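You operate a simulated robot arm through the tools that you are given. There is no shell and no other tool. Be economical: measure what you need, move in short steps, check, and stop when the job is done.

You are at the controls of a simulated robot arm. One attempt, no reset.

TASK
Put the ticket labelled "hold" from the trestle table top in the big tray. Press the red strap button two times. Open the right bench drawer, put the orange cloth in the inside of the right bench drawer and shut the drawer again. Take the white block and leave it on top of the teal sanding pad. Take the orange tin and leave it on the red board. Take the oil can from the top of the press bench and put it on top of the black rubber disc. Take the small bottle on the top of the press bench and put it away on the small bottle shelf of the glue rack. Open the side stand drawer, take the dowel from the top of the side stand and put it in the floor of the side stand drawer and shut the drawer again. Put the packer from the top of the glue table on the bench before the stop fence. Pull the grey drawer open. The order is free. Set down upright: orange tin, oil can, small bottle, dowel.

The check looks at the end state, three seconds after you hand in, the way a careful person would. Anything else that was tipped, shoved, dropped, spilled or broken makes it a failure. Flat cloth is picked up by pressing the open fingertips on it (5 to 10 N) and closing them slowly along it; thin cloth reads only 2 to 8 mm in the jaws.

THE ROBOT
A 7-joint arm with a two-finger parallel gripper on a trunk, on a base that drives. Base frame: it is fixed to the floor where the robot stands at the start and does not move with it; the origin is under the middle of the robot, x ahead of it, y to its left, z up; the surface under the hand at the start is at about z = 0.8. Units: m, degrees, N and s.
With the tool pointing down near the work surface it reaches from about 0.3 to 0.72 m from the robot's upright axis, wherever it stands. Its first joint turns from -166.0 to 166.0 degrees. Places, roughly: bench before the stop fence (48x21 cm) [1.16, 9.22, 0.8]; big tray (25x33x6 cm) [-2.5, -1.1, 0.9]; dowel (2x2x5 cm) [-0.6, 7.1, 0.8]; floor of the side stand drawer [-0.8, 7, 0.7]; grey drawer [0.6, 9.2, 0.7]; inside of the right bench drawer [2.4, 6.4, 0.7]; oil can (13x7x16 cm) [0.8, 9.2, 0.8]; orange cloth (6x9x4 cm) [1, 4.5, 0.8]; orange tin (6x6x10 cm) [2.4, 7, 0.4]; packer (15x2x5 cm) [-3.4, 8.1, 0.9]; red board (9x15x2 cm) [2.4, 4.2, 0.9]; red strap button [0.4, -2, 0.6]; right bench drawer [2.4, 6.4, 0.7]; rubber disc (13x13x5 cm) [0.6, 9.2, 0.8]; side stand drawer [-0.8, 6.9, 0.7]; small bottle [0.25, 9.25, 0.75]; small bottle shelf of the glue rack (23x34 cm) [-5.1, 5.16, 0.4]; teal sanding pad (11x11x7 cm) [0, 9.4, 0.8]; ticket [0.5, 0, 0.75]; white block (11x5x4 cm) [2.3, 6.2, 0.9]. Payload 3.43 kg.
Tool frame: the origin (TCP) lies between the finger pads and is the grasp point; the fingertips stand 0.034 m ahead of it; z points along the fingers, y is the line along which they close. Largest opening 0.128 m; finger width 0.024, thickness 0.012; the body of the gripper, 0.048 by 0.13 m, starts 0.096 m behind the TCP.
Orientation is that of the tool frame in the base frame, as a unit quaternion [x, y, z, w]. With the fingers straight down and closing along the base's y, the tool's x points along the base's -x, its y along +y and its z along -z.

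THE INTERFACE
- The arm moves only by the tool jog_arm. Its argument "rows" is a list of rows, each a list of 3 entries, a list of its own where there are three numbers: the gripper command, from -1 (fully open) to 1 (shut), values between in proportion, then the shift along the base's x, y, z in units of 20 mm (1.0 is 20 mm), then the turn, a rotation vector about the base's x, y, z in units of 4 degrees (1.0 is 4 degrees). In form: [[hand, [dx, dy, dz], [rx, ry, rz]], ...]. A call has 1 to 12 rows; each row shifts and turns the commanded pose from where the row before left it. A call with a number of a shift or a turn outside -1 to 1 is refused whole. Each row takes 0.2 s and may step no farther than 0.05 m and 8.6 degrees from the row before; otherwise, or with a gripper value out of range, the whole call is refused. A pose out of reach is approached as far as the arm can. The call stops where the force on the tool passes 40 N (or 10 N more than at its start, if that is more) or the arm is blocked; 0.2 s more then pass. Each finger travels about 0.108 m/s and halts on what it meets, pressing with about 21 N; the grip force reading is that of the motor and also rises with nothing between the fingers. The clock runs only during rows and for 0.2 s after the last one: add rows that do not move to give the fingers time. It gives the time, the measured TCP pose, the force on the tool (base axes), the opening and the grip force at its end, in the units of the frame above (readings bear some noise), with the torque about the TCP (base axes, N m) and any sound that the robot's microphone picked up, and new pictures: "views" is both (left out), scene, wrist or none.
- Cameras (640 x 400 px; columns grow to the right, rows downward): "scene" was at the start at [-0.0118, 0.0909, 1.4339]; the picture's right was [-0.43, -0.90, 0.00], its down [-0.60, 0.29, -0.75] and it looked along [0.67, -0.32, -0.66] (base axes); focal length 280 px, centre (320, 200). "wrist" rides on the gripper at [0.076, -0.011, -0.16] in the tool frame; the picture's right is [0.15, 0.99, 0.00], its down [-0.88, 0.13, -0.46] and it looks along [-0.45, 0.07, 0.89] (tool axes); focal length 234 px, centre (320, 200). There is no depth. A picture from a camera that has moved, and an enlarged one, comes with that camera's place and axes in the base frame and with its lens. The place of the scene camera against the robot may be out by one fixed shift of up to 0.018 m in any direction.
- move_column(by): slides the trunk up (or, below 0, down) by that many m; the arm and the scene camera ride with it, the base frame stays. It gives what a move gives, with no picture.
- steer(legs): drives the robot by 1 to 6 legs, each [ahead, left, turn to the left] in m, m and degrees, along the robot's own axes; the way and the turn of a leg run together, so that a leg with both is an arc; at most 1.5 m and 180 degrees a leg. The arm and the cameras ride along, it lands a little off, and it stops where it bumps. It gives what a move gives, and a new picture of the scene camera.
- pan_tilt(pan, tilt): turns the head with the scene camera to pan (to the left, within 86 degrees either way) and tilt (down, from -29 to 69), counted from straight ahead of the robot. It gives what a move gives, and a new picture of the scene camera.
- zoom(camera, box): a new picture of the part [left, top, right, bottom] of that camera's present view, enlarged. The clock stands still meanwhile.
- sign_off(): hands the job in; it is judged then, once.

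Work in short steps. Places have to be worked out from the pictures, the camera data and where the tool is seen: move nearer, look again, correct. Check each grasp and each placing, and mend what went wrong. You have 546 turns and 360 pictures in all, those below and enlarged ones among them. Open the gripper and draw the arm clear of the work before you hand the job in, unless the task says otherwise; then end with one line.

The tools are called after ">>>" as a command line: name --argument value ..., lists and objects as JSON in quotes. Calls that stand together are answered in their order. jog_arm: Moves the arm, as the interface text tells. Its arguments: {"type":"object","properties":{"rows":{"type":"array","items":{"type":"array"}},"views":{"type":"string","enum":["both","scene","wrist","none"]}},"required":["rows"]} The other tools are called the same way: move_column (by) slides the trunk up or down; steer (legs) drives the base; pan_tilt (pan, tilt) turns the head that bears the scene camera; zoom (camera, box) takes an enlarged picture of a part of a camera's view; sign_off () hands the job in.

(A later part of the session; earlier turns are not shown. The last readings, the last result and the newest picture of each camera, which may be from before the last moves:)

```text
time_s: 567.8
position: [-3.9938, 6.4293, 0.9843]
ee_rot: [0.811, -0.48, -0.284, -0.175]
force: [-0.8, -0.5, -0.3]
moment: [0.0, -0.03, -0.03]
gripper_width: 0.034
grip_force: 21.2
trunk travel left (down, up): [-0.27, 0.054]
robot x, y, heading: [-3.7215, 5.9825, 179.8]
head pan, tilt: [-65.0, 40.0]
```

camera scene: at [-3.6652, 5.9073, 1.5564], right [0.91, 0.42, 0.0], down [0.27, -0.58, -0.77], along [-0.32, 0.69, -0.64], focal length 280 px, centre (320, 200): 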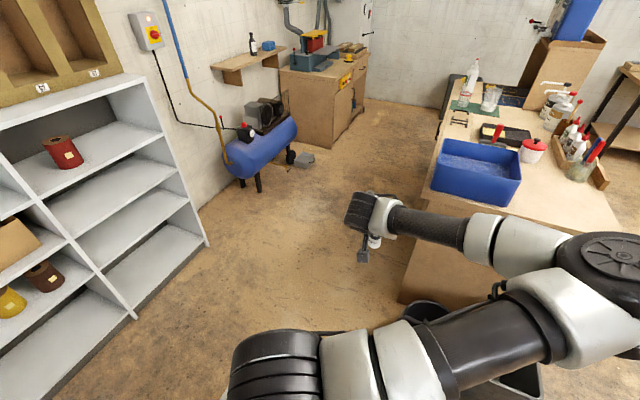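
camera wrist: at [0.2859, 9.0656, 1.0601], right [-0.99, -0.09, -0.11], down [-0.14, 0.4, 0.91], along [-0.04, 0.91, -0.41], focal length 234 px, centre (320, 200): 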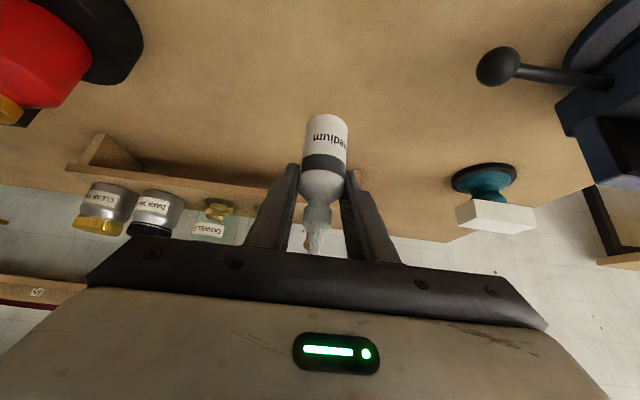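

>>> jog_arm --rows '[[0.65, [-1, -0.25, 0], [0, 0, 0.61]], [0.65, [-1, -0.25, 0], [0, 0, 0.61]], [0.65, [-1, -0.25, 0], [0, 0, 0.61]], [0.65, [-0.6, -0.8, 0], [0, 0, 0.61]], [0.65, [-0.5, -1, 0], [0, 0, 0.61]], [0.65, [-0.5, -1, 0], [0, 0, 0.61]], [0.65, [-0.5, -1, 0], [0, 0, 0.61]], [0.65, [-0.5, -1, 0], [0, 0, 0.61]], [0.65, [-0.5, -1, 0], [0, 0, 0.61]], [0.65, [-0.5, -1, 0], [0, 0, 0.61]], [0.65, [-0.5, -1, 0], [0, 0, 0.61]], [0.65, [-0.5, -1, 0], [0, 0, 0.61]]]' --views "none"

>>> jog_arm --rows '[[0.65, [-0.4, -1, 0], [0, 0, 0.61]], [0.65, [-0.4, -1, 0], [0, 0, 0.61]], [0.65, [-0.4, -1, 0], [0, 0, 0.61]], [0.65, [-0.3, -1, 0], [0, 0, 0.61]], [0.65, [-0.3, -1, 0], [0, 0, 0.61]], [0.65, [-0.2, -1, 0], [0, 0, 0.61]], [0.65, [-0.1, -1, 0], [0, 0, 0.61]], [0.65, [0, -1, 0], [0, 0, 0.61]], [0.65, [0, -1, 0], [0, 0, 0.61]], [0.65, [0, -1, 0], [0, 0, 0.61]], [0.65, [0, -0.5, 0], [0, 0, 0.61]]]' --views "scene"

```text
time_s: 570.4
position: [-4.1491, 6.237, 0.986]
ee_rot: [0.907, -0.259, -0.319, -0.098]
force: [0.4, 0.2, -0.6]
moment: [-0.04, 0.02, -0.02]
gripper_width: 0.0339
grip_force: 21.1
trunk travel left (down, up): [-0.27, 0.054]
robot x, y, heading: [-3.7212, 5.9829, 179.8]
head pan, tilt: [-65.0, 40.0]
```

```text
time_s: 572.8
position: [-4.1898, 6.0272, 0.9842]
ee_rot: [0.942, -0.042, -0.333, -0.022]
force: [0.2, -0.6, -0.8]
moment: [0.02, 0.0, 0.01]
gripper_width: 0.0339
grip_force: 21.3
trunk travel left (down, up): [-0.27, 0.054]
robot x, y, heading: [-3.7221, 5.9798, 179.8]
head pan, tilt: [-65.0, 40.0]
camera scene: at [-3.6653, 5.9072, 1.5564], right [0.91, 0.42, 0.0], down [0.27, -0.58, -0.77], along [-0.32, 0.69, -0.64], focal length 280 px, centre (320, 200)
```

scene: 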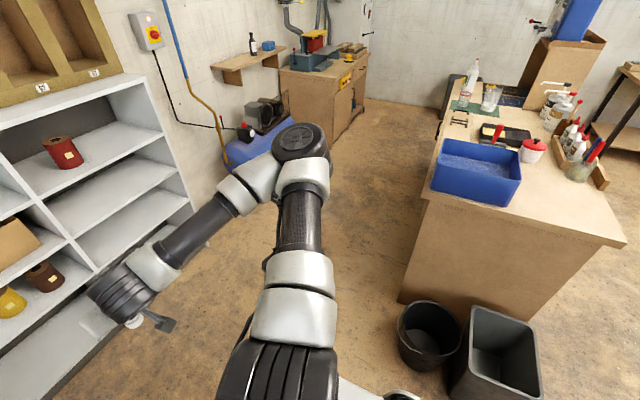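

The hand now points at the rack. I correct the yaw, then drive ahead 0.45 m and sidestep left to y≈5.13.

>>> jog_arm --rows '[[0.65, [0, -0.8, 0], [0, 0, 0.8]], [0.65, [0, -0.8, 0], [0, 0, 0.8]], [0.65, [0, -0.5, 0], [0, 0, 0]]]' --views "none"

>>> steer --legs '[[0.42, 0, 0.2], [0, 0.6, 0]]'

>>> pan_tilt --pan -5 --tilt 45

```text
time_s: 573.6
position: [-4.1913, 5.9872, 0.9857]
ee_rot: [0.942, 0.011, -0.334, -0.003]
force: [-0.4, 0.3, -0.9]
moment: [0.02, -0.01, 0.02]
gripper_width: 0.0339
grip_force: 21.2
trunk travel left (down, up): [-0.27, 0.054]
robot x, y, heading: [-3.7255, 5.9822, 179.7]
head pan, tilt: [-65.0, 40.0]
```

```text
time_s: 582.0
position: [-4.6057, 5.3804, 0.9843]
ee_rot: [0.942, 0.008, -0.335, -0.004]
force: [-0.1, 0.1, -0.9]
moment: [0.03, 0.03, 0.03]
gripper_width: 0.034
grip_force: 21.4
trunk travel left (down, up): [-0.27, 0.054]
robot x, y, heading: [-4.1385, 5.3759, 179.7]
head pan, tilt: [-65.0, 40.0]
camera scene: at [-4.0804, 5.2998, 1.5564], right [0.91, 0.42, 0.0], down [0.27, -0.58, -0.77], along [-0.32, 0.7, -0.64], focal length 280 px, centre (320, 200)
```

scene: 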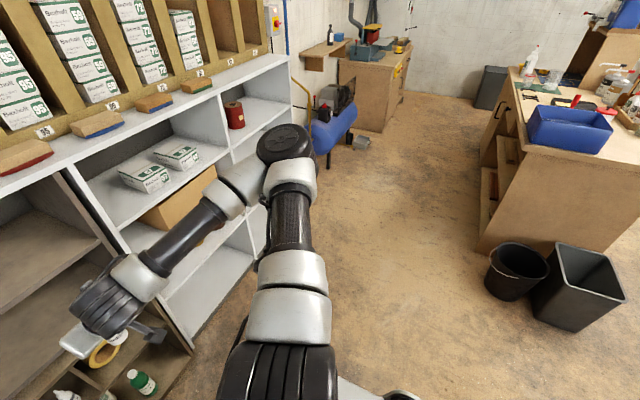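

```text
time_s: 583.4
position: [-4.6057, 5.381, 0.9863]
ee_rot: [0.943, 0.008, -0.334, -0.005]
force: [0.2, -0.9, -1.1]
moment: [0.03, -0.02, -0.04]
gripper_width: 0.0342
grip_force: 20.8
trunk travel left (down, up): [-0.27, 0.054]
robot x, y, heading: [-4.1344, 5.3778, 179.7]
head pan, tilt: [-5.0, 45.0]
camera scene: at [-4.1259, 5.2302, 1.5491], right [0.09, 1.0, 0.0], down [0.7, -0.07, -0.71], along [-0.7, 0.07, -0.71], focal length 280 px, centre (320, 200)
```

scene: 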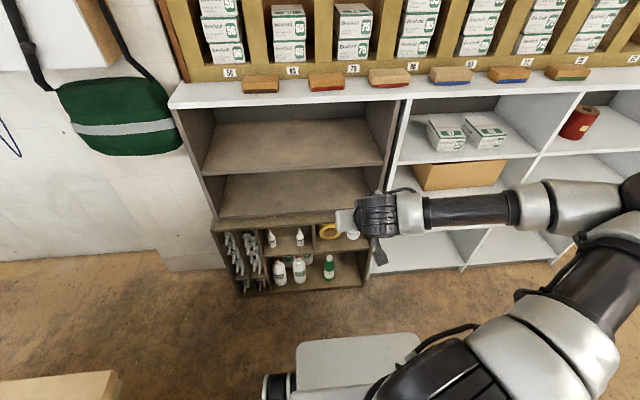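

I lower column and arm here in free space before the rack.

>>> move_column --by -0.27

>>> jog_arm --rows '[[0.65, [-0.3, 0, -1], [0, 0, 0]], [0.65, [-0.3, 0, -1], [0, 0, 0]], [0.65, [-0.3, 0, -1], [0, 0, 0]], [0.65, [-0.3, 0, -1], [0, 0, 0]], [0.65, [-0.3, 0, -1], [0, 0, 0]], [0.65, [0, 0, -1], [0, 0, 0]], [0.65, [0, 0, -1], [0, 0, 0]], [0.65, [0, 0, -1], [0, 0, 0]], [0.65, [0, 0, -1], [0, 0, 0]], [0.65, [0, 0, -0.7], [0, 0, 0]]]'

```text
time_s: 586.1
position: [-4.6053, 5.3809, 0.7129]
ee_rot: [0.943, 0.009, -0.334, -0.004]
force: [-0.5, 0.3, 0.1]
moment: [0.02, 0.06, -0.02]
gripper_width: 0.0339
grip_force: 20.6
trunk travel left (down, up): [0.0, 0.324]
robot x, y, heading: [-4.1363, 5.3803, 179.6]
head pan, tilt: [-5.0, 45.0]
```

```text
time_s: 588.3
position: [-4.6361, 5.3808, 0.5199]
ee_rot: [0.942, 0.009, -0.335, -0.003]
force: [0.8, 0.0, -0.7]
moment: [-0.02, -0.02, 0.0]
gripper_width: 0.0339
grip_force: 21.1
trunk travel left (down, up): [0.0, 0.324]
robot x, y, heading: [-4.1339, 5.3772, 179.4]
head pan, tilt: [-5.0, 45.0]
camera scene: at [-4.1258, 5.2301, 1.2792], right [0.09, 1.0, 0.0], down [0.7, -0.07, -0.71], along [-0.7, 0.07, -0.71], focal length 280 px, centre (320, 200)
camera wrist: at [-4.476, 5.3937, 0.5958], right [0.13, -0.99, -0.1], down [-0.39, -0.15, 0.91], along [-0.91, -0.07, -0.41], focal length 234 px, centre (320, 200)
```

scene: 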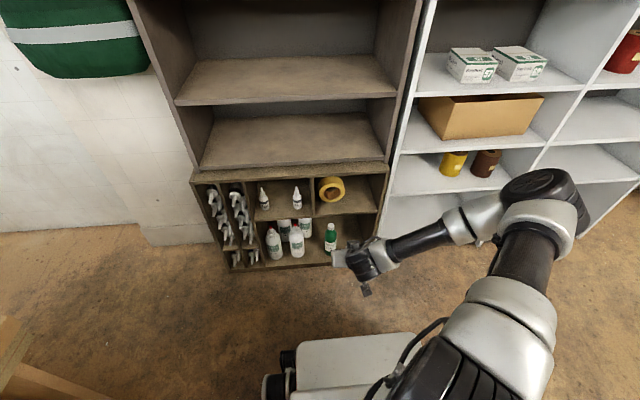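
wrist: 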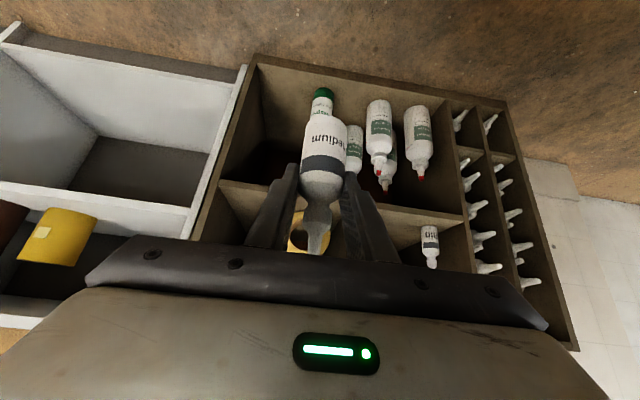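

I sidestep left 0.243 m and ahead 0.1 m to face the slot.

>>> steer --legs '[[0, 0.243, 0.4], [0.1, 0, 0]]'

>>> jog_arm --rows '[[0.65, [0, 0, 0], [0, 0, 0]]]' --views "wrist"

```text
time_s: 592.0
position: [-4.7346, 5.1391, 0.5193]
ee_rot: [0.942, 0.013, -0.334, -0.003]
force: [0.2, -0.1, 0.2]
moment: [0.04, 0.02, 0.02]
gripper_width: 0.034
grip_force: 21.5
trunk travel left (down, up): [0.0, 0.324]
robot x, y, heading: [-4.2355, 5.1398, -179.9]
head pan, tilt: [-5.0, 45.0]
camera scene: at [-4.2243, 4.9916, 1.2791], right [0.08, 1.0, 0.0], down [0.7, -0.06, -0.71], along [-0.7, 0.06, -0.71], focal length 280 px, centre (320, 200)
```

scene: 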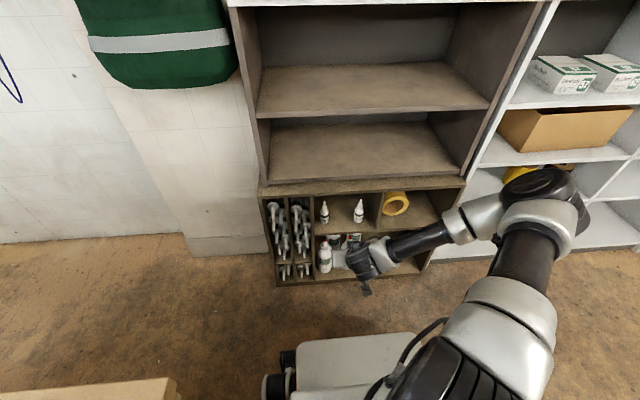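

```text
time_s: 592.4
position: [-4.7338, 5.1383, 0.5198]
ee_rot: [0.942, 0.013, -0.334, -0.002]
force: [0.6, 0.0, -1.6]
moment: [0.03, -0.02, 0.0]
gripper_width: 0.0344
grip_force: 21.3
trunk travel left (down, up): [0.0, 0.324]
robot x, y, heading: [-4.2361, 5.1337, -180.1]
head pan, tilt: [-5.0, 45.0]
camera wrist: at [-4.5757, 5.1522, 0.5959], right [0.14, -0.99, -0.1], down [-0.39, -0.15, 0.91], along [-0.91, -0.08, -0.41], focal length 234 px, centre (320, 200)
```

wrist: 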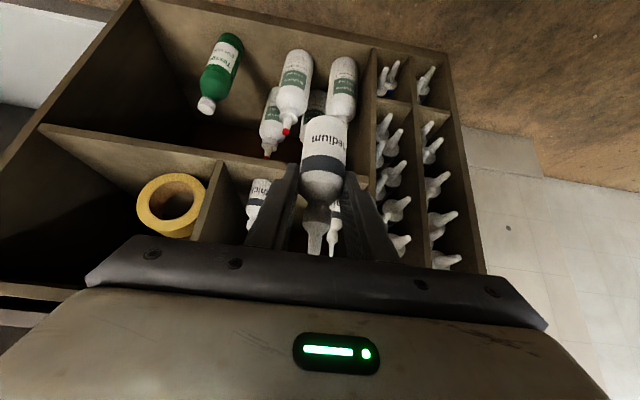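

Shelf top z≈0.41; the free gap between "thick" (y≈5.229) and "thin" (y≈5.08) centres on y≈5.153. I drive 0.1 m closer, then align.

>>> steer --legs '[[0.1, 0, 0]]'

>>> jog_arm --rows '[[0.65, [0, 0.6, 0], [0, 0, 0]], [0.65, [0, 0, 0], [0, 0, 0]]]' --views "wrist"

```text
time_s: 593.5
position: [-4.8318, 5.1393, 0.5195]
ee_rot: [0.943, 0.013, -0.333, -0.003]
force: [-0.2, 0.0, 0.1]
moment: [-0.05, 0.04, 0.02]
gripper_width: 0.0341
grip_force: 21.0
trunk travel left (down, up): [0.0, 0.324]
robot x, y, heading: [-4.3332, 5.1359, -179.8]
head pan, tilt: [-5.0, 45.0]
camera scene: at [-4.3215, 4.9914, 1.2791], right [0.09, 1.0, 0.0], down [0.7, -0.06, -0.71], along [-0.7, 0.06, -0.71], focal length 280 px, centre (320, 200)
```

scene: 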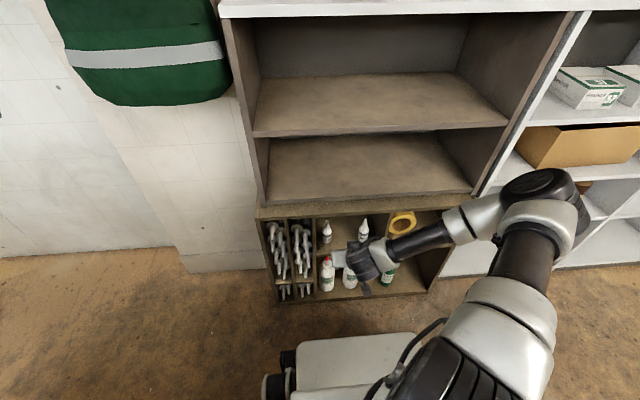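

```text
time_s: 594.1
position: [-4.8319, 5.1496, 0.5206]
ee_rot: [0.943, 0.012, -0.333, -0.003]
force: [0.2, 0.3, 0.2]
moment: [-0.01, -0.01, -0.05]
gripper_width: 0.0342
grip_force: 21.1
trunk travel left (down, up): [0.0, 0.324]
robot x, y, heading: [-4.332, 5.1382, -179.6]
head pan, tilt: [-5.0, 45.0]
camera wrist: at [-4.6732, 5.1638, 0.5964], right [0.14, -0.99, -0.11], down [-0.39, -0.15, 0.91], along [-0.91, -0.08, -0.41], focal length 234 px, centre (320, 200)
```

wrist: 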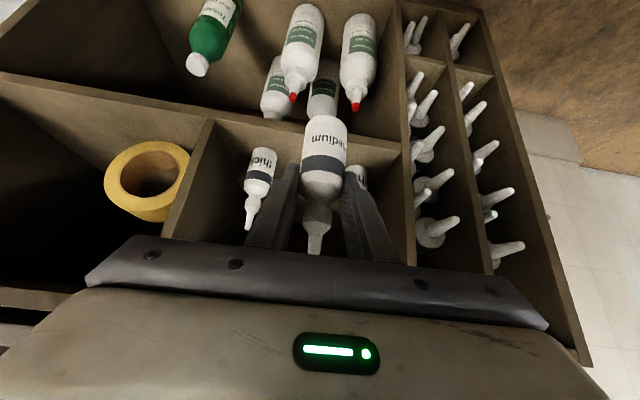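

Gap centre is y≈5.159. I shift and advance into the compartment.

>>> jog_arm --rows '[[0.65, [-0.8, 0.45, 0], [0, 0, 0]], [0.65, [-0.8, 0, 0], [0, 0, 0]], [0.65, [-0.8, 0, 0], [0, 0, 0]], [0.65, [-0.8, 0, 0], [0, 0, 0]], [0.65, [0, 0, 0], [0, 0, 0]]]' --views "wrist"

```text
time_s: 595.3
position: [-4.8964, 5.1585, 0.5199]
ee_rot: [0.942, 0.013, -0.335, -0.002]
force: [0.5, 0.7, -1.3]
moment: [0.0, 0.01, -0.04]
gripper_width: 0.0343
grip_force: 20.9
trunk travel left (down, up): [0.0, 0.324]
robot x, y, heading: [-4.3341, 5.1353, -180.3]
head pan, tilt: [-5.0, 45.0]
camera wrist: at [-4.737, 5.1728, 0.5955], right [0.14, -0.99, -0.1], down [-0.39, -0.15, 0.91], along [-0.91, -0.08, -0.41], focal length 234 px, centre (320, 200)
```

wrist: 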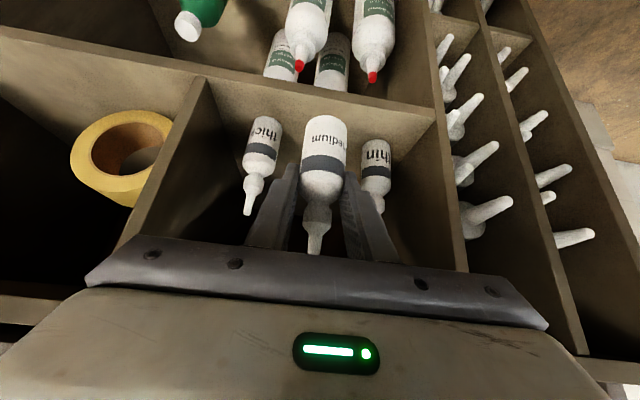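

Positions confirm. I advance 4.4 cm more, still above the shelf.

>>> jog_arm --rows '[[0.65, [-0.75, 0, 0], [0, 0, 0]], [0.65, [-0.75, 0, 0], [0, 0, 0]], [0.65, [-0.7, 0, 0], [0, 0, 0]], [0.65, [0, 0, -0.4], [0, 0, 0]], [0.65, [0, 0, 0], [0, 0, 0]]]' --views "wrist"

```text
time_s: 596.5
position: [-4.9402, 5.1591, 0.5128]
ee_rot: [0.943, 0.013, -0.334, -0.002]
force: [0.3, -1.5, 0.0]
moment: [0.01, -0.02, -0.01]
gripper_width: 0.0337
grip_force: 20.7
trunk travel left (down, up): [0.0, 0.324]
robot x, y, heading: [-4.3339, 5.1386, -179.7]
head pan, tilt: [-5.0, 45.0]
camera wrist: at [-4.7808, 5.1733, 0.5871], right [0.14, -0.99, -0.1], down [-0.39, -0.15, 0.91], along [-0.91, -0.08, -0.41], focal length 234 px, centre (320, 200)
```

wrist: 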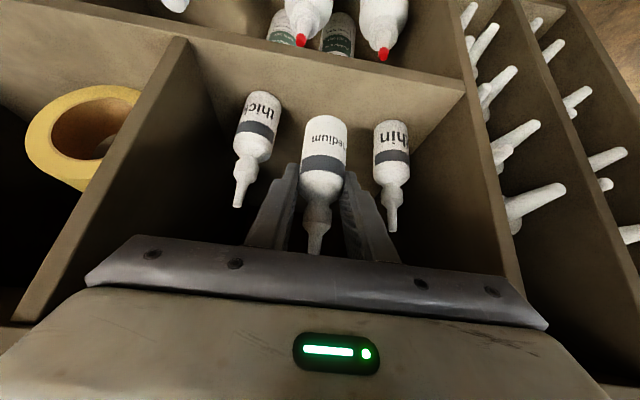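

Between the two bottles. I lower in small steps.

>>> jog_arm --rows '[[0.65, [0, 0, -0.2], [0, 0, 0]], [0.65, [0, 0, -0.2], [0, 0, 0]], [0.65, [0, 0, -0.15], [0, 0, 0]], [0.65, [0, 0, 0], [0, 0, 0]]]' --views "none"

>>> jog_arm --rows '[[0.65, [0, 0, -0.15], [0, 0, 0]], [0.65, [0, 0, -0.1], [0, 0, 0]], [0.65, [0, 0, 0], [0, 0, 0]]]' --views "wrist"

```text
time_s: 597.5
position: [-4.9406, 5.1587, 0.5012]
ee_rot: [0.943, 0.013, -0.334, -0.003]
force: [0.5, 0.0, -1.1]
moment: [-0.01, -0.01, -0.02]
gripper_width: 0.0339
grip_force: 21.4
trunk travel left (down, up): [0.0, 0.324]
robot x, y, heading: [-4.3308, 5.137, -180.0]
head pan, tilt: [-5.0, 45.0]
```

```text
time_s: 598.3
position: [-4.938, 5.1583, 0.4963]
ee_rot: [0.942, 0.013, -0.334, -0.003]
force: [-0.8, 1.3, -0.5]
moment: [-0.02, 0.01, -0.01]
gripper_width: 0.0341
grip_force: 20.9
trunk travel left (down, up): [0.0, 0.324]
robot x, y, heading: [-4.3329, 5.1348, -179.7]
head pan, tilt: [-5.0, 45.0]
camera wrist: at [-4.7803, 5.1726, 0.5719], right [0.14, -0.99, -0.11], down [-0.39, -0.15, 0.91], along [-0.91, -0.08, -0.41], focal length 234 px, centre (320, 200)
```

wrist: 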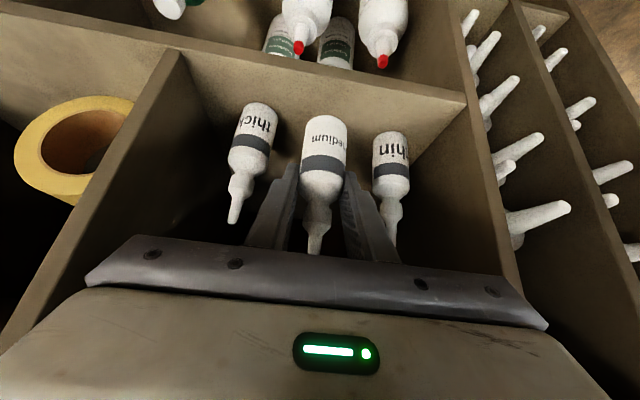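

>>> jog_arm --rows '[[0.65, [0, 0, -0.15], [0, 0, 0]], [0.65, [0, 0, -0.1], [0, 0, 0]], [0.65, [0, 0, 0], [0, 0, 0]]]' --views "none"

>>> jog_arm --rows '[[0.65, [0, 0, -0.15], [0, 0, 0]], [0.65, [0, 0, -0.1], [0, 0, 0]], [0.65, [0, 0, 0], [0, 0, 0]]]' --views "none"

```text
time_s: 599.1
position: [-4.9394, 5.1589, 0.4904]
ee_rot: [0.942, 0.012, -0.334, -0.004]
force: [0.2, -0.3, -0.5]
moment: [0.02, 0.0, 0.02]
gripper_width: 0.0339
grip_force: 20.5
trunk travel left (down, up): [0.0, 0.324]
robot x, y, heading: [-4.3324, 5.137, -180.1]
head pan, tilt: [-5.0, 45.0]
```

```text
time_s: 599.9
position: [-4.9401, 5.1596, 0.4866]
ee_rot: [0.942, 0.013, -0.334, -0.002]
force: [-0.7, 1.0, -1.4]
moment: [0.01, -0.02, -0.01]
gripper_width: 0.0336
grip_force: 21.3
trunk travel left (down, up): [0.0, 0.324]
robot x, y, heading: [-4.3319, 5.1376, -180.0]
head pan, tilt: [-5.0, 45.0]
```

>>> jog_arm --rows '[[0.65, [0, 0, -0.15], [0, 0, 0]], [0.65, [0, 0, -0.1], [0, 0, 0]], [0.65, [0, 0, 0], [0, 0, 0]]]' --views "wrist"

```text
time_s: 600.7
position: [-4.9397, 5.1593, 0.4814]
ee_rot: [0.943, 0.012, -0.333, -0.003]
force: [0.2, -0.4, -0.9]
moment: [0.01, -0.01, 0.01]
gripper_width: 0.0338
grip_force: 20.9
trunk travel left (down, up): [0.0, 0.324]
robot x, y, heading: [-4.3337, 5.1384, -180.0]
head pan, tilt: [-5.0, 45.0]
camera wrist: at [-4.7806, 5.1734, 0.5569], right [0.14, -0.99, -0.11], down [-0.39, -0.15, 0.91], along [-0.91, -0.08, -0.41], focal length 234 px, centre (320, 200)
```

wrist: 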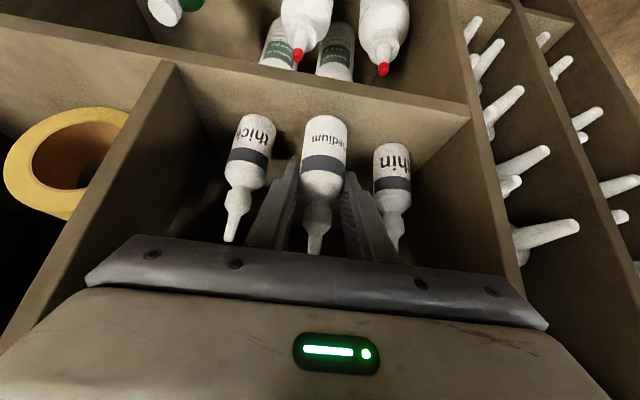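

>>> jog_arm --rows '[[0.65, [0, 0, -0.12], [0, 0, 0]], [0.65, [0, 0, -0.12], [0, 0, 0]], [0.65, [0, 0, 0], [0, 0, 0]]]' --views "none"

>>> jog_arm --rows '[[0.65, [0, 0, -0.12], [0, 0, 0]], [0.65, [0, 0, -0.12], [0, 0, 0]], [0.65, [0, 0, 0], [0, 0, 0]]]' --views "none"

```text
time_s: 601.5
position: [-4.9395, 5.1582, 0.4766]
ee_rot: [0.943, 0.012, -0.334, -0.003]
force: [-0.5, -1.0, -0.3]
moment: [0.02, 0.02, 0.01]
gripper_width: 0.0341
grip_force: 21.4
trunk travel left (down, up): [0.0, 0.324]
robot x, y, heading: [-4.3345, 5.1388, -180.0]
head pan, tilt: [-5.0, 45.0]
```

```text
time_s: 602.3
position: [-4.9405, 5.1598, 0.4714]
ee_rot: [0.942, 0.013, -0.334, -0.003]
force: [0.2, 0.3, -0.3]
moment: [0.01, 0.04, 0.03]
gripper_width: 0.0337
grip_force: 21.1
trunk travel left (down, up): [0.0, 0.324]
robot x, y, heading: [-4.3352, 5.1383, -180.0]
head pan, tilt: [-5.0, 45.0]
```

>>> jog_arm --rows '[[0.65, [0, 0, -0.12], [0, 0, 0]], [0.65, [0, 0, -0.12], [0, 0, 0]], [0.65, [0, 0, 0], [0, 0, 0]]]' --views "none"

>>> zoom --camera "wrist" --box '[200, 70, 440, 220]'

```text
time_s: 603.1
position: [-4.9399, 5.1597, 0.4669]
ee_rot: [0.942, 0.013, -0.334, -0.002]
force: [-0.3, 0.1, -0.5]
moment: [0.02, -0.01, -0.03]
gripper_width: 0.0341
grip_force: 21.1
trunk travel left (down, up): [0.0, 0.324]
robot x, y, heading: [-4.3321, 5.1358, -179.8]
head pan, tilt: [-5.0, 45.0]
```

```text
2.67 times, centred on (320, 145) of wrist
camera zoom: at [-4.7811, 5.1734, 0.5422], right [0.14, -0.99, -0.11], down [-0.39, -0.15, 0.91], along [-0.91, -0.08, -0.41], focal length 624 px, centre (320, 347)
```

zoom: 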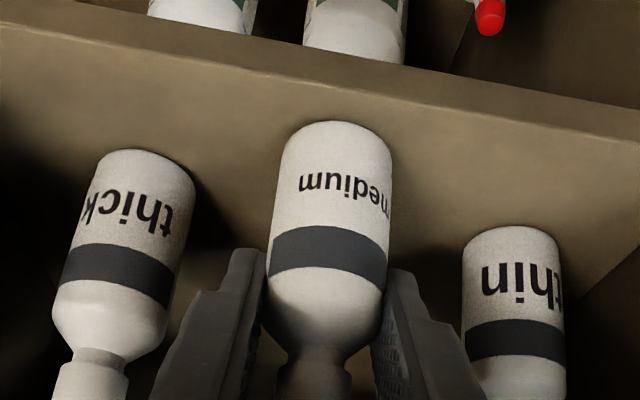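

The bottle's base rim is still right at the shelf's front edge. I raise 10 mm, go 30 mm deeper, and recheck.

>>> jog_arm --rows '[[0.65, [0, 0, 0.6], [0, 0, 0]], [0.65, [-0.5, 0, 0], [0, 0, 0]], [0.65, [-0.5, 0, 0], [0, 0, 0]], [0.65, [-0.5, 0, 0], [0, 0, 0]], [0.65, [0, 0, 0], [0, 0, 0]]]' --views "none"

>>> zoom --camera "wrist" --box '[200, 70, 440, 220]'

```text
time_s: 604.3
position: [-4.9678, 5.1577, 0.4764]
ee_rot: [0.944, 0.012, -0.331, -0.002]
force: [12.6, -1.2, -22.8]
moment: [-0.28, 2.89, -0.21]
gripper_width: 0.0337
grip_force: 21.1
trunk travel left (down, up): [0.0, 0.324]
robot x, y, heading: [-4.3315, 5.1395, -179.9]
head pan, tilt: [-5.0, 45.0]
```

```text
2.67 times, centred on (320, 145) of wrist
camera zoom: at [-4.8095, 5.1728, 0.5522], right [0.14, -0.99, -0.1], down [-0.4, -0.15, 0.9], along [-0.91, -0.08, -0.41], focal length 624 px, centre (320, 347)
```

zoom: 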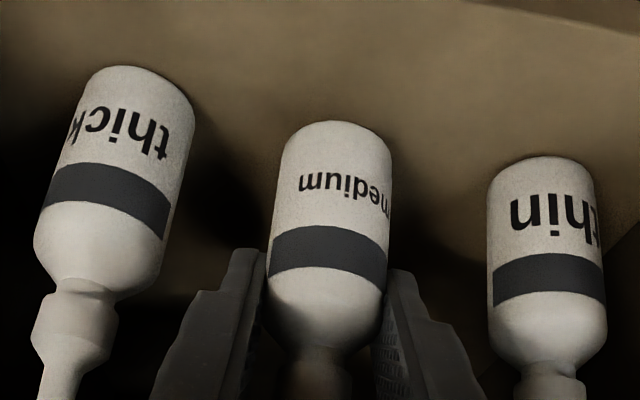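

The hand's top touched the panel above (23 N down). I back out 8 mm and lower straight away.

>>> jog_arm --rows '[[0.65, [0.4, 0, -0.2], [0, 0, 0]], [0.65, [0, 0, -0.2], [0, 0, 0]], [0.65, [0, 0, 0], [0, 0, 0]]]' --views "none"

```text
time_s: 605.1
position: [-4.9629, 5.1597, 0.4733]
ee_rot: [0.942, 0.014, -0.335, -0.002]
force: [0.3, -0.5, -0.3]
moment: [-0.01, -0.01, 0.0]
gripper_width: 0.0337
grip_force: 21.3
trunk travel left (down, up): [0.0, 0.324]
robot x, y, heading: [-4.329, 5.1373, -180.1]
head pan, tilt: [-5.0, 45.0]
```

Free again. I lower in 2–3 mm steps.

>>> jog_arm --rows '[[0.65, [0, 0, -0.12], [0, 0, 0]], [0.65, [0, 0, -0.12], [0, 0, 0]], [0.65, [0, 0, 0], [0, 0, 0]]]' --views "none"

>>> zoom --camera "wrist" --box '[200, 70, 440, 220]'

```text
time_s: 605.9
position: [-4.9627, 5.1605, 0.466]
ee_rot: [0.942, 0.013, -0.334, -0.002]
force: [-0.2, 0.6, -0.7]
moment: [0.02, 0.0, 0.0]
gripper_width: 0.0337
grip_force: 21.5
trunk travel left (down, up): [0.0, 0.324]
robot x, y, heading: [-4.336, 5.1378, -179.7]
head pan, tilt: [-5.0, 45.0]
```

```text
2.67 times, centred on (320, 145) of wrist
camera zoom: at [-4.8028, 5.1736, 0.5421], right [0.14, -0.99, -0.11], down [-0.39, -0.15, 0.91], along [-0.91, -0.08, -0.41], focal length 624 px, centre (320, 347)
```

zoom: 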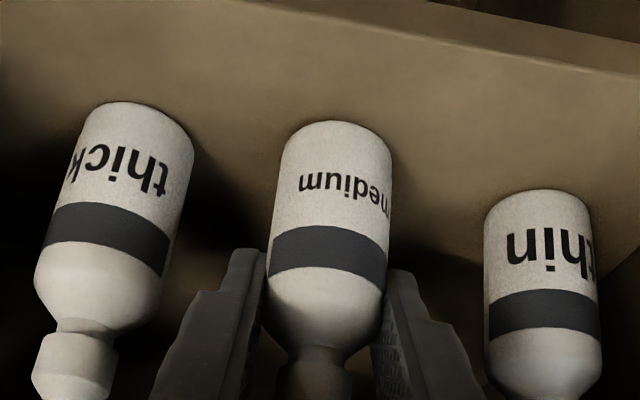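

It's now about 2 cm inside the edge and at nearly the same level as its neighbours. I lower a touch more to find contact.

>>> jog_arm --rows '[[0.65, [0, 0, -0.1], [0, 0, 0]], [0.65, [0, 0, -0.1], [0, 0, 0]], [0.65, [0, 0, 0], [0, 0, 0]]]' --views "none"

>>> jog_arm --rows '[[0.65, [0, 0, -0.1], [0, 0, 0]], [0.65, [0, 0, -0.1], [0, 0, 0]], [0.65, [0, 0, 0], [0, 0, 0]]]' --views "none"

```text
time_s: 606.7
position: [-4.962, 5.1603, 0.4655]
ee_rot: [0.942, 0.012, -0.337, -0.004]
force: [2.3, 2.4, 17.2]
moment: [-0.11, -0.16, 0.01]
gripper_width: 0.0342
grip_force: 21.1
trunk travel left (down, up): [0.0, 0.324]
robot x, y, heading: [-4.3364, 5.1372, -179.7]
head pan, tilt: [-5.0, 45.0]
```

```text
time_s: 607.5
position: [-4.963, 5.1593, 0.4616]
ee_rot: [0.942, 0.013, -0.335, -0.003]
force: [-3.8, 2.0, 18.4]
moment: [-0.13, 0.23, -0.03]
gripper_width: 0.0341
grip_force: 20.5
trunk travel left (down, up): [0.0, 0.324]
robot x, y, heading: [-4.3292, 5.1344, -179.9]
head pan, tilt: [-5.0, 45.0]
```

Firm contact. I open narrowly and withdraw horizontally.

>>> jog_arm --rows '[[0.55, [0, 0, 0.1], [0, 0, 0]], [0.4, [0, 0, 0], [0, 0, 0]], [0.3, [0, 0, 0], [0, 0, 0]], [0.25, [0, 0, 0], [0, 0, 0]], [0.25, [0, 0, 0], [0, 0, 0]]]' --views "wrist"

```text
time_s: 608.7
position: [-4.9612, 5.1577, 0.4618]
ee_rot: [0.943, 0.013, -0.334, -0.002]
force: [-0.3, 0.4, 0.0]
moment: [0.01, 0.02, 0.01]
gripper_width: 0.0481
grip_force: 0.0
trunk travel left (down, up): [0.0, 0.324]
robot x, y, heading: [-4.3335, 5.1378, -180.0]
head pan, tilt: [-5.0, 45.0]
camera wrist: at [-4.8029, 5.1728, 0.5361], right [0.14, -0.99, -0.11], down [-0.39, -0.15, 0.91], along [-0.91, -0.08, -0.41], focal length 234 px, centre (320, 200)
```

wrist: 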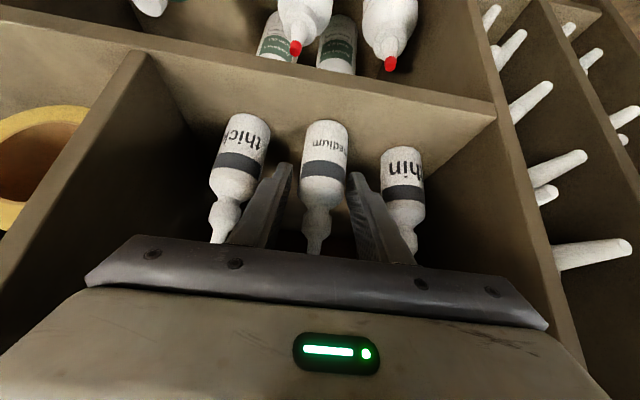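

>>> jog_arm --rows '[[0.25, [0.5, 0, 0], [0, 0, 0]], [0.25, [0.8, 0, 0], [0, 0, 0]], [0.25, [1, 0, 0], [0, 0, 0]], [0.25, [1, 0, 0], [0, 0, 0]], [0.25, [1, 0, 0], [0, 0, 0]], [0.25, [1, 0, 0], [0, 0, 0]], [0.25, [1, 0, 0], [0, 0, 0]]]' --views "wrist"

```text
time_s: 610.3
position: [-4.8586, 5.1466, 0.4943]
ee_rot: [0.944, 0.013, -0.33, -0.004]
force: [-0.5, -0.3, 0.0]
moment: [-0.05, -0.04, 0.06]
gripper_width: 0.0482
grip_force: 0.0
out of reach, approached as far as the arm can: row 4, 5, 6, 7
trunk travel left (down, up): [0.0, 0.324]
robot x, y, heading: [-4.3319, 5.1355, -179.9]
head pan, tilt: [-5.0, 45.0]
camera wrist: at [-4.7001, 5.1598, 0.5713], right [0.13, -0.99, -0.11], down [-0.4, -0.15, 0.9], along [-0.91, -0.08, -0.42], focal length 234 px, centre (320, 200)
```

wrist: 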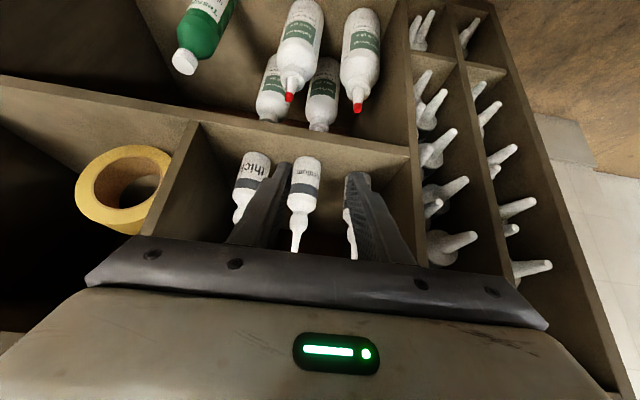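

The "medium" bottle stands upright on the shelf. I back away.

>>> steer --legs '[[-0.15, 0, 0]]'

>>> jog_arm --rows '[[0, [0, 0, 1], [0, 0, 0]], [0, [0, 0, 1], [0, 0, 0]], [0, [0, 0, 1], [0, 0, 0]], [0, [0, 0, 1], [0, 0, 0]]]' --views "wrist"

```text
time_s: 611.7
position: [-4.7081, 5.1472, 0.494]
ee_rot: [0.944, 0.012, -0.33, -0.005]
force: [0.7, -0.3, -0.7]
moment: [0.02, 0.01, -0.03]
gripper_width: 0.0481
grip_force: 0.0
trunk travel left (down, up): [0.0, 0.324]
robot x, y, heading: [-4.1801, 5.1373, -179.7]
head pan, tilt: [-5.0, 45.0]
camera scene: at [-4.1713, 4.9916, 1.2791], right [0.09, 1.0, 0.0], down [0.7, -0.06, -0.71], along [-0.7, 0.06, -0.71], focal length 280 px, centre (320, 200)
```

scene: 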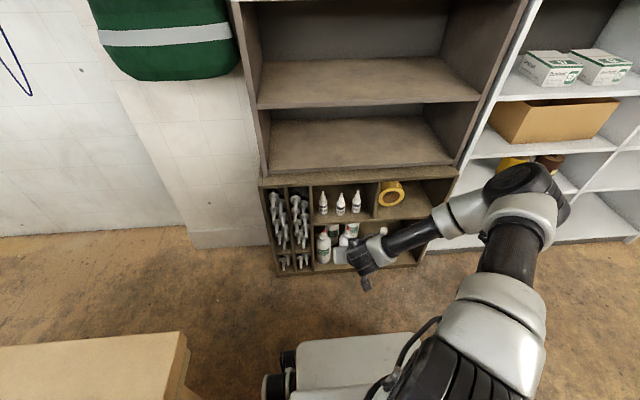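

```text
time_s: 612.7
position: [-4.7083, 5.147, 0.5733]
ee_rot: [0.944, 0.013, -0.33, -0.003]
force: [0.2, 0.2, 0.3]
moment: [0.01, -0.02, 0.01]
gripper_width: 0.0642
grip_force: 0.2
trunk travel left (down, up): [0.0, 0.324]
robot x, y, heading: [-4.1877, 5.1392, -180.0]
head pan, tilt: [-5.0, 45.0]
camera wrist: at [-4.5504, 5.1603, 0.651], right [0.13, -0.99, -0.11], down [-0.4, -0.15, 0.9], along [-0.91, -0.08, -0.42], focal length 234 px, centre (320, 200)
```

wrist: 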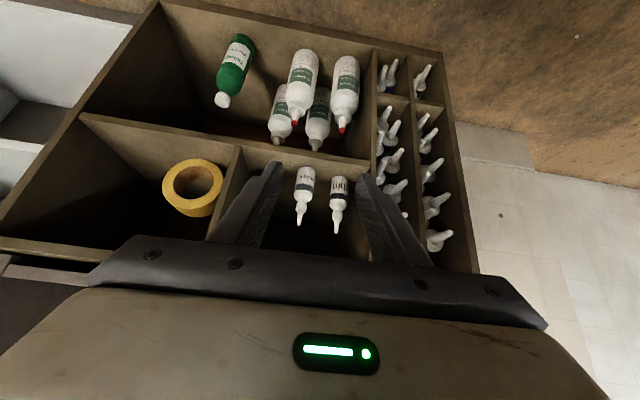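

All three small bottles stand upright. Next the packer on the glue table (≈(-3.4, 8.1)). I raise the column, straighten the tool, and drive back around.

>>> move_column --by 0.3

>>> jog_arm --rows '[[0, [0, 0, 1], [0, -1, 0]], [0, [0, 0, 1], [0, -1, 0]], [0, [0, 0, 1], [0, -1, 0]], [0, [0, 0, 1], [0, -1, 0]], [0, [0, 0, 1], [0, -1, 0]], [0, [0, 0, 1], [0, -1, 0]], [0, [0, 0, 1], [0, -1, 0]], [0, [0, 0, 1], [0, -1, 0]], [0, [0, 0, 1], [0, -1, 0]], [0, [0, 0, 1], [0, -0.7, 0]]]' --views "none"

>>> steer --legs '[[0, -0.86, 0], [-1.5, 0, 0], [-0.25, 0, 0], [0, 0, -90]]'

```text
time_s: 615.7
position: [-4.7087, 5.1472, 0.8733]
ee_rot: [0.944, 0.011, -0.329, -0.005]
force: [0.5, 1.0, -0.7]
moment: [0.0, -0.01, 0.0]
gripper_width: 0.0637
grip_force: 0.0
trunk travel left (down, up): [-0.3, 0.024]
robot x, y, heading: [-4.1835, 5.1394, -179.7]
head pan, tilt: [-5.0, 45.0]
```

```text
time_s: 617.9
position: [-4.709, 5.1468, 1.0733]
ee_rot: [1.0, 0.013, 0.003, 0.0]
force: [-0.1, 0.6, 0.2]
moment: [-0.02, 0.01, 0.0]
gripper_width: 0.064
grip_force: 0.1
trunk travel left (down, up): [-0.3, 0.024]
robot x, y, heading: [-4.184, 5.1341, -180.0]
head pan, tilt: [-5.0, 45.0]
```

```text
time_s: 636.6
position: [-2.9534, 6.1919, 1.0718]
ee_rot: [0.989, -0.149, 0.001, 0.001]
force: [0.1, 1.2, -0.3]
moment: [-0.01, -0.01, -0.02]
gripper_width: 0.0639
grip_force: 0.0
trunk travel left (down, up): [-0.3, 0.024]
robot x, y, heading: [-2.4591, 6.0139, 161.5]
head pan, tilt: [-5.0, 45.0]
stopped in leg 4: the robot was blocked; the commanded pose is now the measured one
camera scene: at [-2.4893, 5.8742, 1.5791], right [0.4, 0.92, 0.0], down [0.65, -0.28, -0.71], along [-0.65, 0.28, -0.71], focal length 280 px, centre (320, 200)
```

scene: 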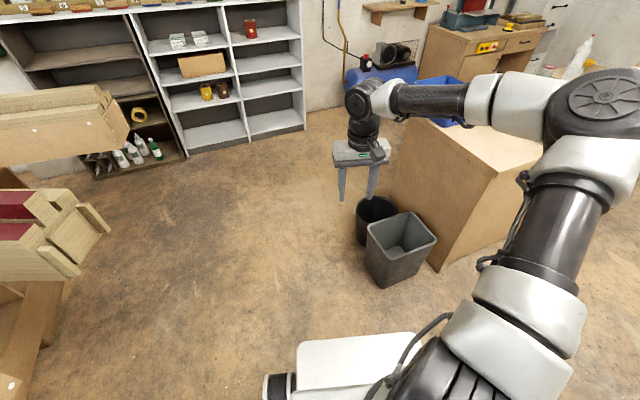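

The base's rear touched the machine while turning. I move forward-left a bit, then finish the turn.

>>> steer --legs '[[0.2, 0.15, 0], [0, 0, -71.5]]'

```text
time_s: 641.9
position: [-2.6772, 6.4628, 1.0727]
ee_rot: [0.708, -0.706, 0.002, 0.002]
force: [-0.4, 0.8, -0.8]
moment: [0.03, -0.02, 0.02]
gripper_width: 0.0641
grip_force: 0.0
trunk travel left (down, up): [-0.3, 0.024]
robot x, y, heading: [-2.6984, 5.9383, 89.1]
head pan, tilt: [-5.0, 45.0]
camera scene: at [-2.8279, 5.9182, 1.5791], right [0.99, -0.11, 0.0], down [-0.08, -0.7, -0.71], along [0.08, 0.7, -0.71], focal length 280 px, centre (320, 200)
```

scene: 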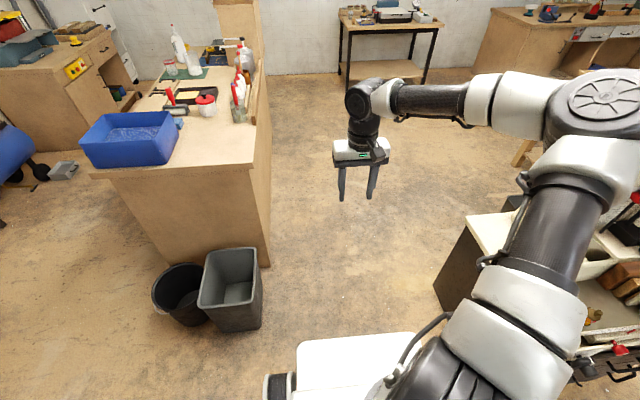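

Clear corridor: x -3.03 to -2.2. I drive through and turn to face the glue table at y≈8.1.

>>> steer --legs '[[0, -0.09, 0.9], [1.4, 0, 0], [0.75, 0, 0], [0, 0, 90]]'

>>> pan_tilt --pan 0 --tilt 35

```text
time_s: 655.8
position: [-2.9484, 8.4641, 1.0748]
ee_rot: [0.92, -0.391, 0.006, -0.005]
force: [11.6, -4.5, 5.8]
moment: [0.42, 1.97, 0.59]
gripper_width: 0.0641
grip_force: 0.0
trunk travel left (down, up): [-0.3, 0.024]
robot x, y, heading: [-2.6041, 8.0694, 133.1]
head pan, tilt: [-5.0, 45.0]
stopped in leg 4: the force on the tool passed its limit at 86 N (the readings are from after the stop); the commanded pose is now the measured one
camera scene: at [-2.6899, 7.9574, 1.5792], right [0.79, 0.62, 0.0], down [0.44, -0.55, -0.71], along [-0.44, 0.56, -0.71], focal length 280 px, centre (320, 200)
```

scene: 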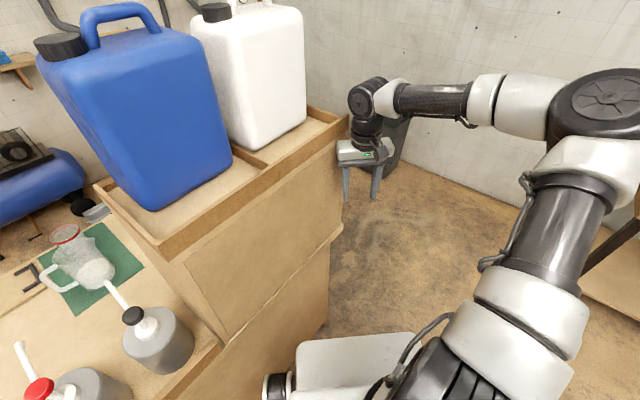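

```text
time_s: 656.5
position: [-2.9479, 8.4645, 1.0738]
ee_rot: [0.92, -0.392, 0.005, -0.004]
force: [14.9, -5.3, 6.2]
moment: [0.45, 2.57, 0.68]
gripper_width: 0.0641
grip_force: 0.1
trunk travel left (down, up): [-0.3, 0.024]
robot x, y, heading: [-2.6008, 8.0703, 133.3]
head pan, tilt: [0.0, 35.0]
camera scene: at [-2.6995, 7.9576, 1.594], right [0.73, 0.69, 0.0], down [0.39, -0.42, -0.82], along [-0.56, 0.6, -0.57], focal length 280 px, centre (320, 200)
```

scene: 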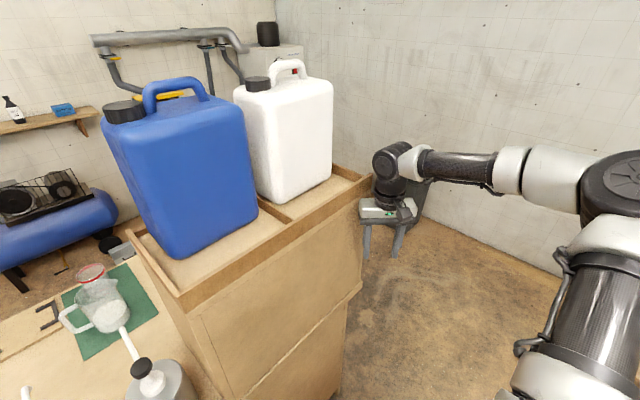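

The gripper touched the side of the tall tray unit; the canisters look undisturbed. I turn back to free it and look for the packer.

>>> steer --legs '[[0, 0, -20], [0.0, -0.3, 0]]'

>>> pan_tilt --pan 50 --tilt 30

```text
time_s: 661.0
position: [-2.5235, 8.6769, 1.0738]
ee_rot: [0.841, -0.541, 0.008, -0.003]
force: [0.1, -0.4, -0.6]
moment: [-0.01, 0.0, -0.02]
gripper_width: 0.0641
grip_force: 0.0
trunk travel left (down, up): [-0.3, 0.024]
robot x, y, heading: [-2.3324, 8.1915, 113.8]
head pan, tilt: [0.0, 35.0]
camera scene: at [-2.4551, 8.1175, 1.594], right [0.92, 0.4, 0.0], down [0.23, -0.53, -0.82], along [-0.33, 0.75, -0.57], focal length 280 px, centre (320, 200)
```

scene: 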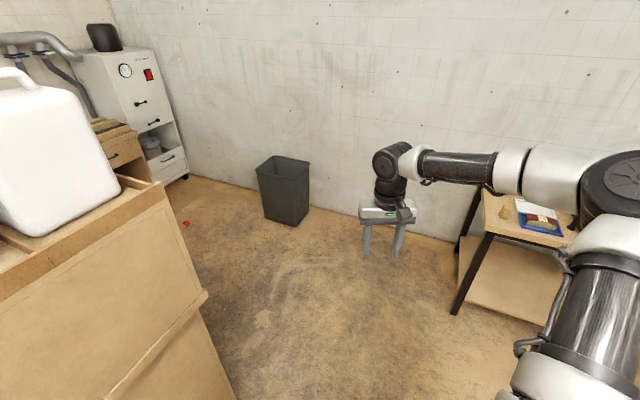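

```text
time_s: 662.2
position: [-2.5244, 8.6777, 1.0722]
ee_rot: [0.84, -0.542, 0.007, -0.003]
force: [-0.3, 0.4, -0.6]
moment: [-0.02, -0.05, 0.01]
gripper_width: 0.0641
grip_force: 0.0
trunk travel left (down, up): [-0.3, 0.024]
robot x, y, heading: [-2.3322, 8.1865, 113.6]
head pan, tilt: [50.0, 30.0]
camera scene: at [-2.5065, 8.0623, 1.6017], right [0.28, 0.96, 0.0], down [0.48, -0.14, -0.87], along [-0.83, 0.24, -0.5], focal length 280 px, centre (320, 200)
```

scene: 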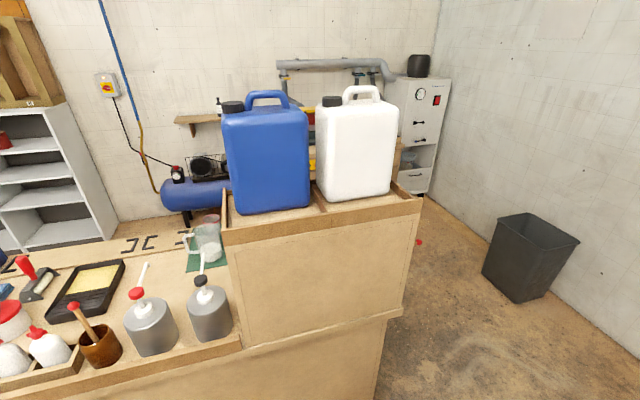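

The packer must be on the table behind the tall unit. I go around to the north end and look.

>>> steer --legs '[[0.984, -0.244, 0], [0, 0, 66.4], [0.5, 0, 0]]'

>>> pan_tilt --pan 60 --tilt 30

```text
time_s: 669.8
position: [-3.0032, 9.302, 1.0737]
ee_rot: [0.995, -0.095, 0.005, -0.006]
force: [0.8, -0.3, 0.2]
moment: [-0.01, -0.02, 0.03]
gripper_width: 0.064
grip_force: 0.0
trunk travel left (down, up): [-0.3, 0.024]
robot x, y, heading: [-2.4917, 9.1734, 168.6]
head pan, tilt: [50.0, 30.0]
stopped in leg 2: the robot was blocked; the commanded pose is now the measured one
camera scene: at [-2.5, 8.9525, 1.6018], right [-0.62, 0.78, 0.0], down [0.39, 0.31, -0.87], along [-0.68, -0.54, -0.5], focal length 280 px, centre (320, 200)
```

scene: 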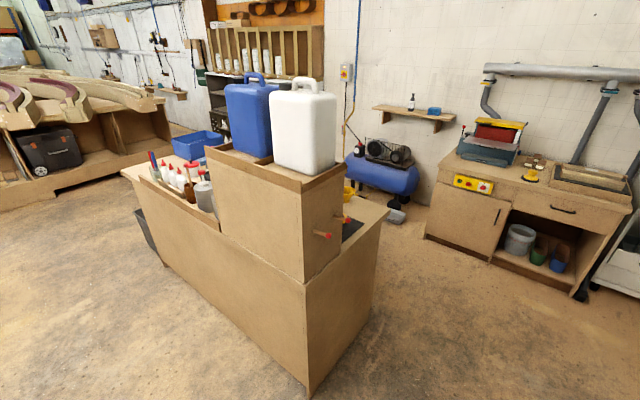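

```text
time_s: 670.5
position: [-3.0028, 9.3, 1.073]
ee_rot: [0.995, -0.095, 0.006, -0.007]
force: [-0.2, 0.2, 0.0]
moment: [0.05, 0.0, 0.01]
gripper_width: 0.064
grip_force: 0.1
trunk travel left (down, up): [-0.3, 0.024]
robot x, y, heading: [-2.4921, 9.1759, 168.4]
head pan, tilt: [60.0, 30.0]
camera scene: at [-2.4891, 8.9408, 1.6018], right [-0.75, 0.66, 0.0], down [0.33, 0.37, -0.87], along [-0.57, -0.65, -0.5], focal length 280 px, centre (320, 200)
```

scene: 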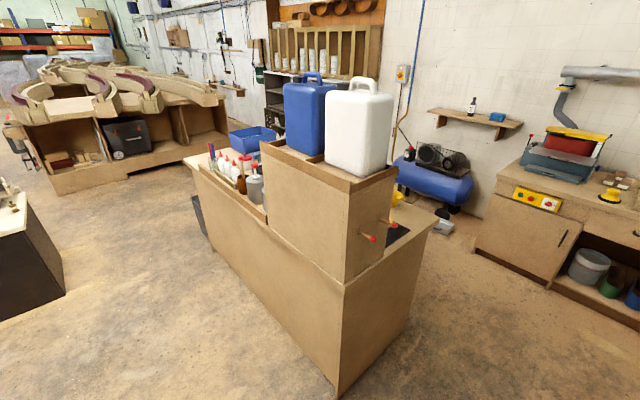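

>>> steer --legs '[[0.7, -0.1, 0], [0, 0, 11]]'

>>> pan_tilt --pan 80 --tilt 38

```text
time_s: 671.5
position: [-3.0137, 9.307, 1.0729]
ee_rot: [0.995, -0.097, 0.004, -0.007]
force: [0.6, -0.3, -0.7]
moment: [-0.01, 0.01, 0.0]
gripper_width: 0.0642
grip_force: 0.1
trunk travel left (down, up): [-0.3, 0.024]
robot x, y, heading: [-2.5039, 9.1786, 167.7]
head pan, tilt: [60.0, 30.0]
stopped in leg 1: the robot was blocked; the commanded pose is now the measured one
camera scene: at [-2.5012, 8.9441, 1.6017], right [-0.75, 0.67, 0.0], down [0.33, 0.37, -0.87], along [-0.58, -0.65, -0.5], focal length 280 px, centre (320, 200)
```

scene: 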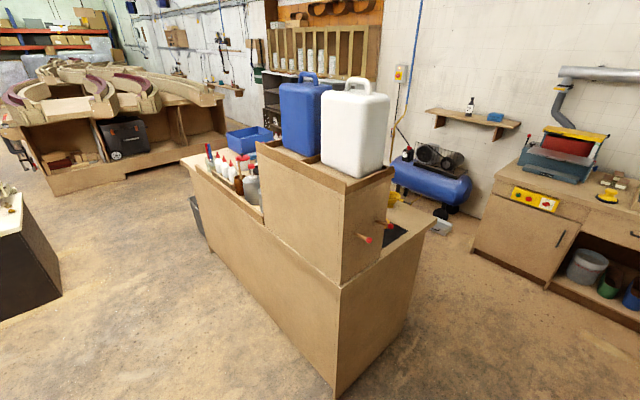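

```text
time_s: 672.3
position: [-3.0142, 9.3069, 1.0738]
ee_rot: [0.995, -0.096, 0.005, -0.007]
force: [-0.5, -0.7, 0.5]
moment: [-0.03, 0.01, 0.0]
gripper_width: 0.0639
grip_force: 0.0
trunk travel left (down, up): [-0.3, 0.024]
robot x, y, heading: [-2.5038, 9.1816, 168.2]
head pan, tilt: [80.0, 38.0]
camera scene: at [-2.4735, 8.9316, 1.5894], right [-0.93, 0.37, 0.0], down [0.23, 0.57, -0.79], along [-0.29, -0.73, -0.62], focal length 280 px, centre (320, 200)
```

scene: 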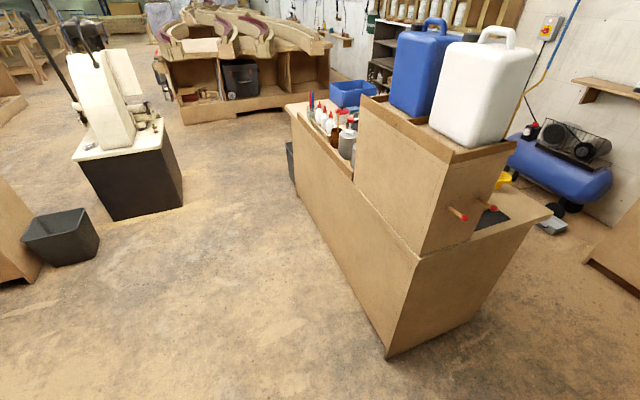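

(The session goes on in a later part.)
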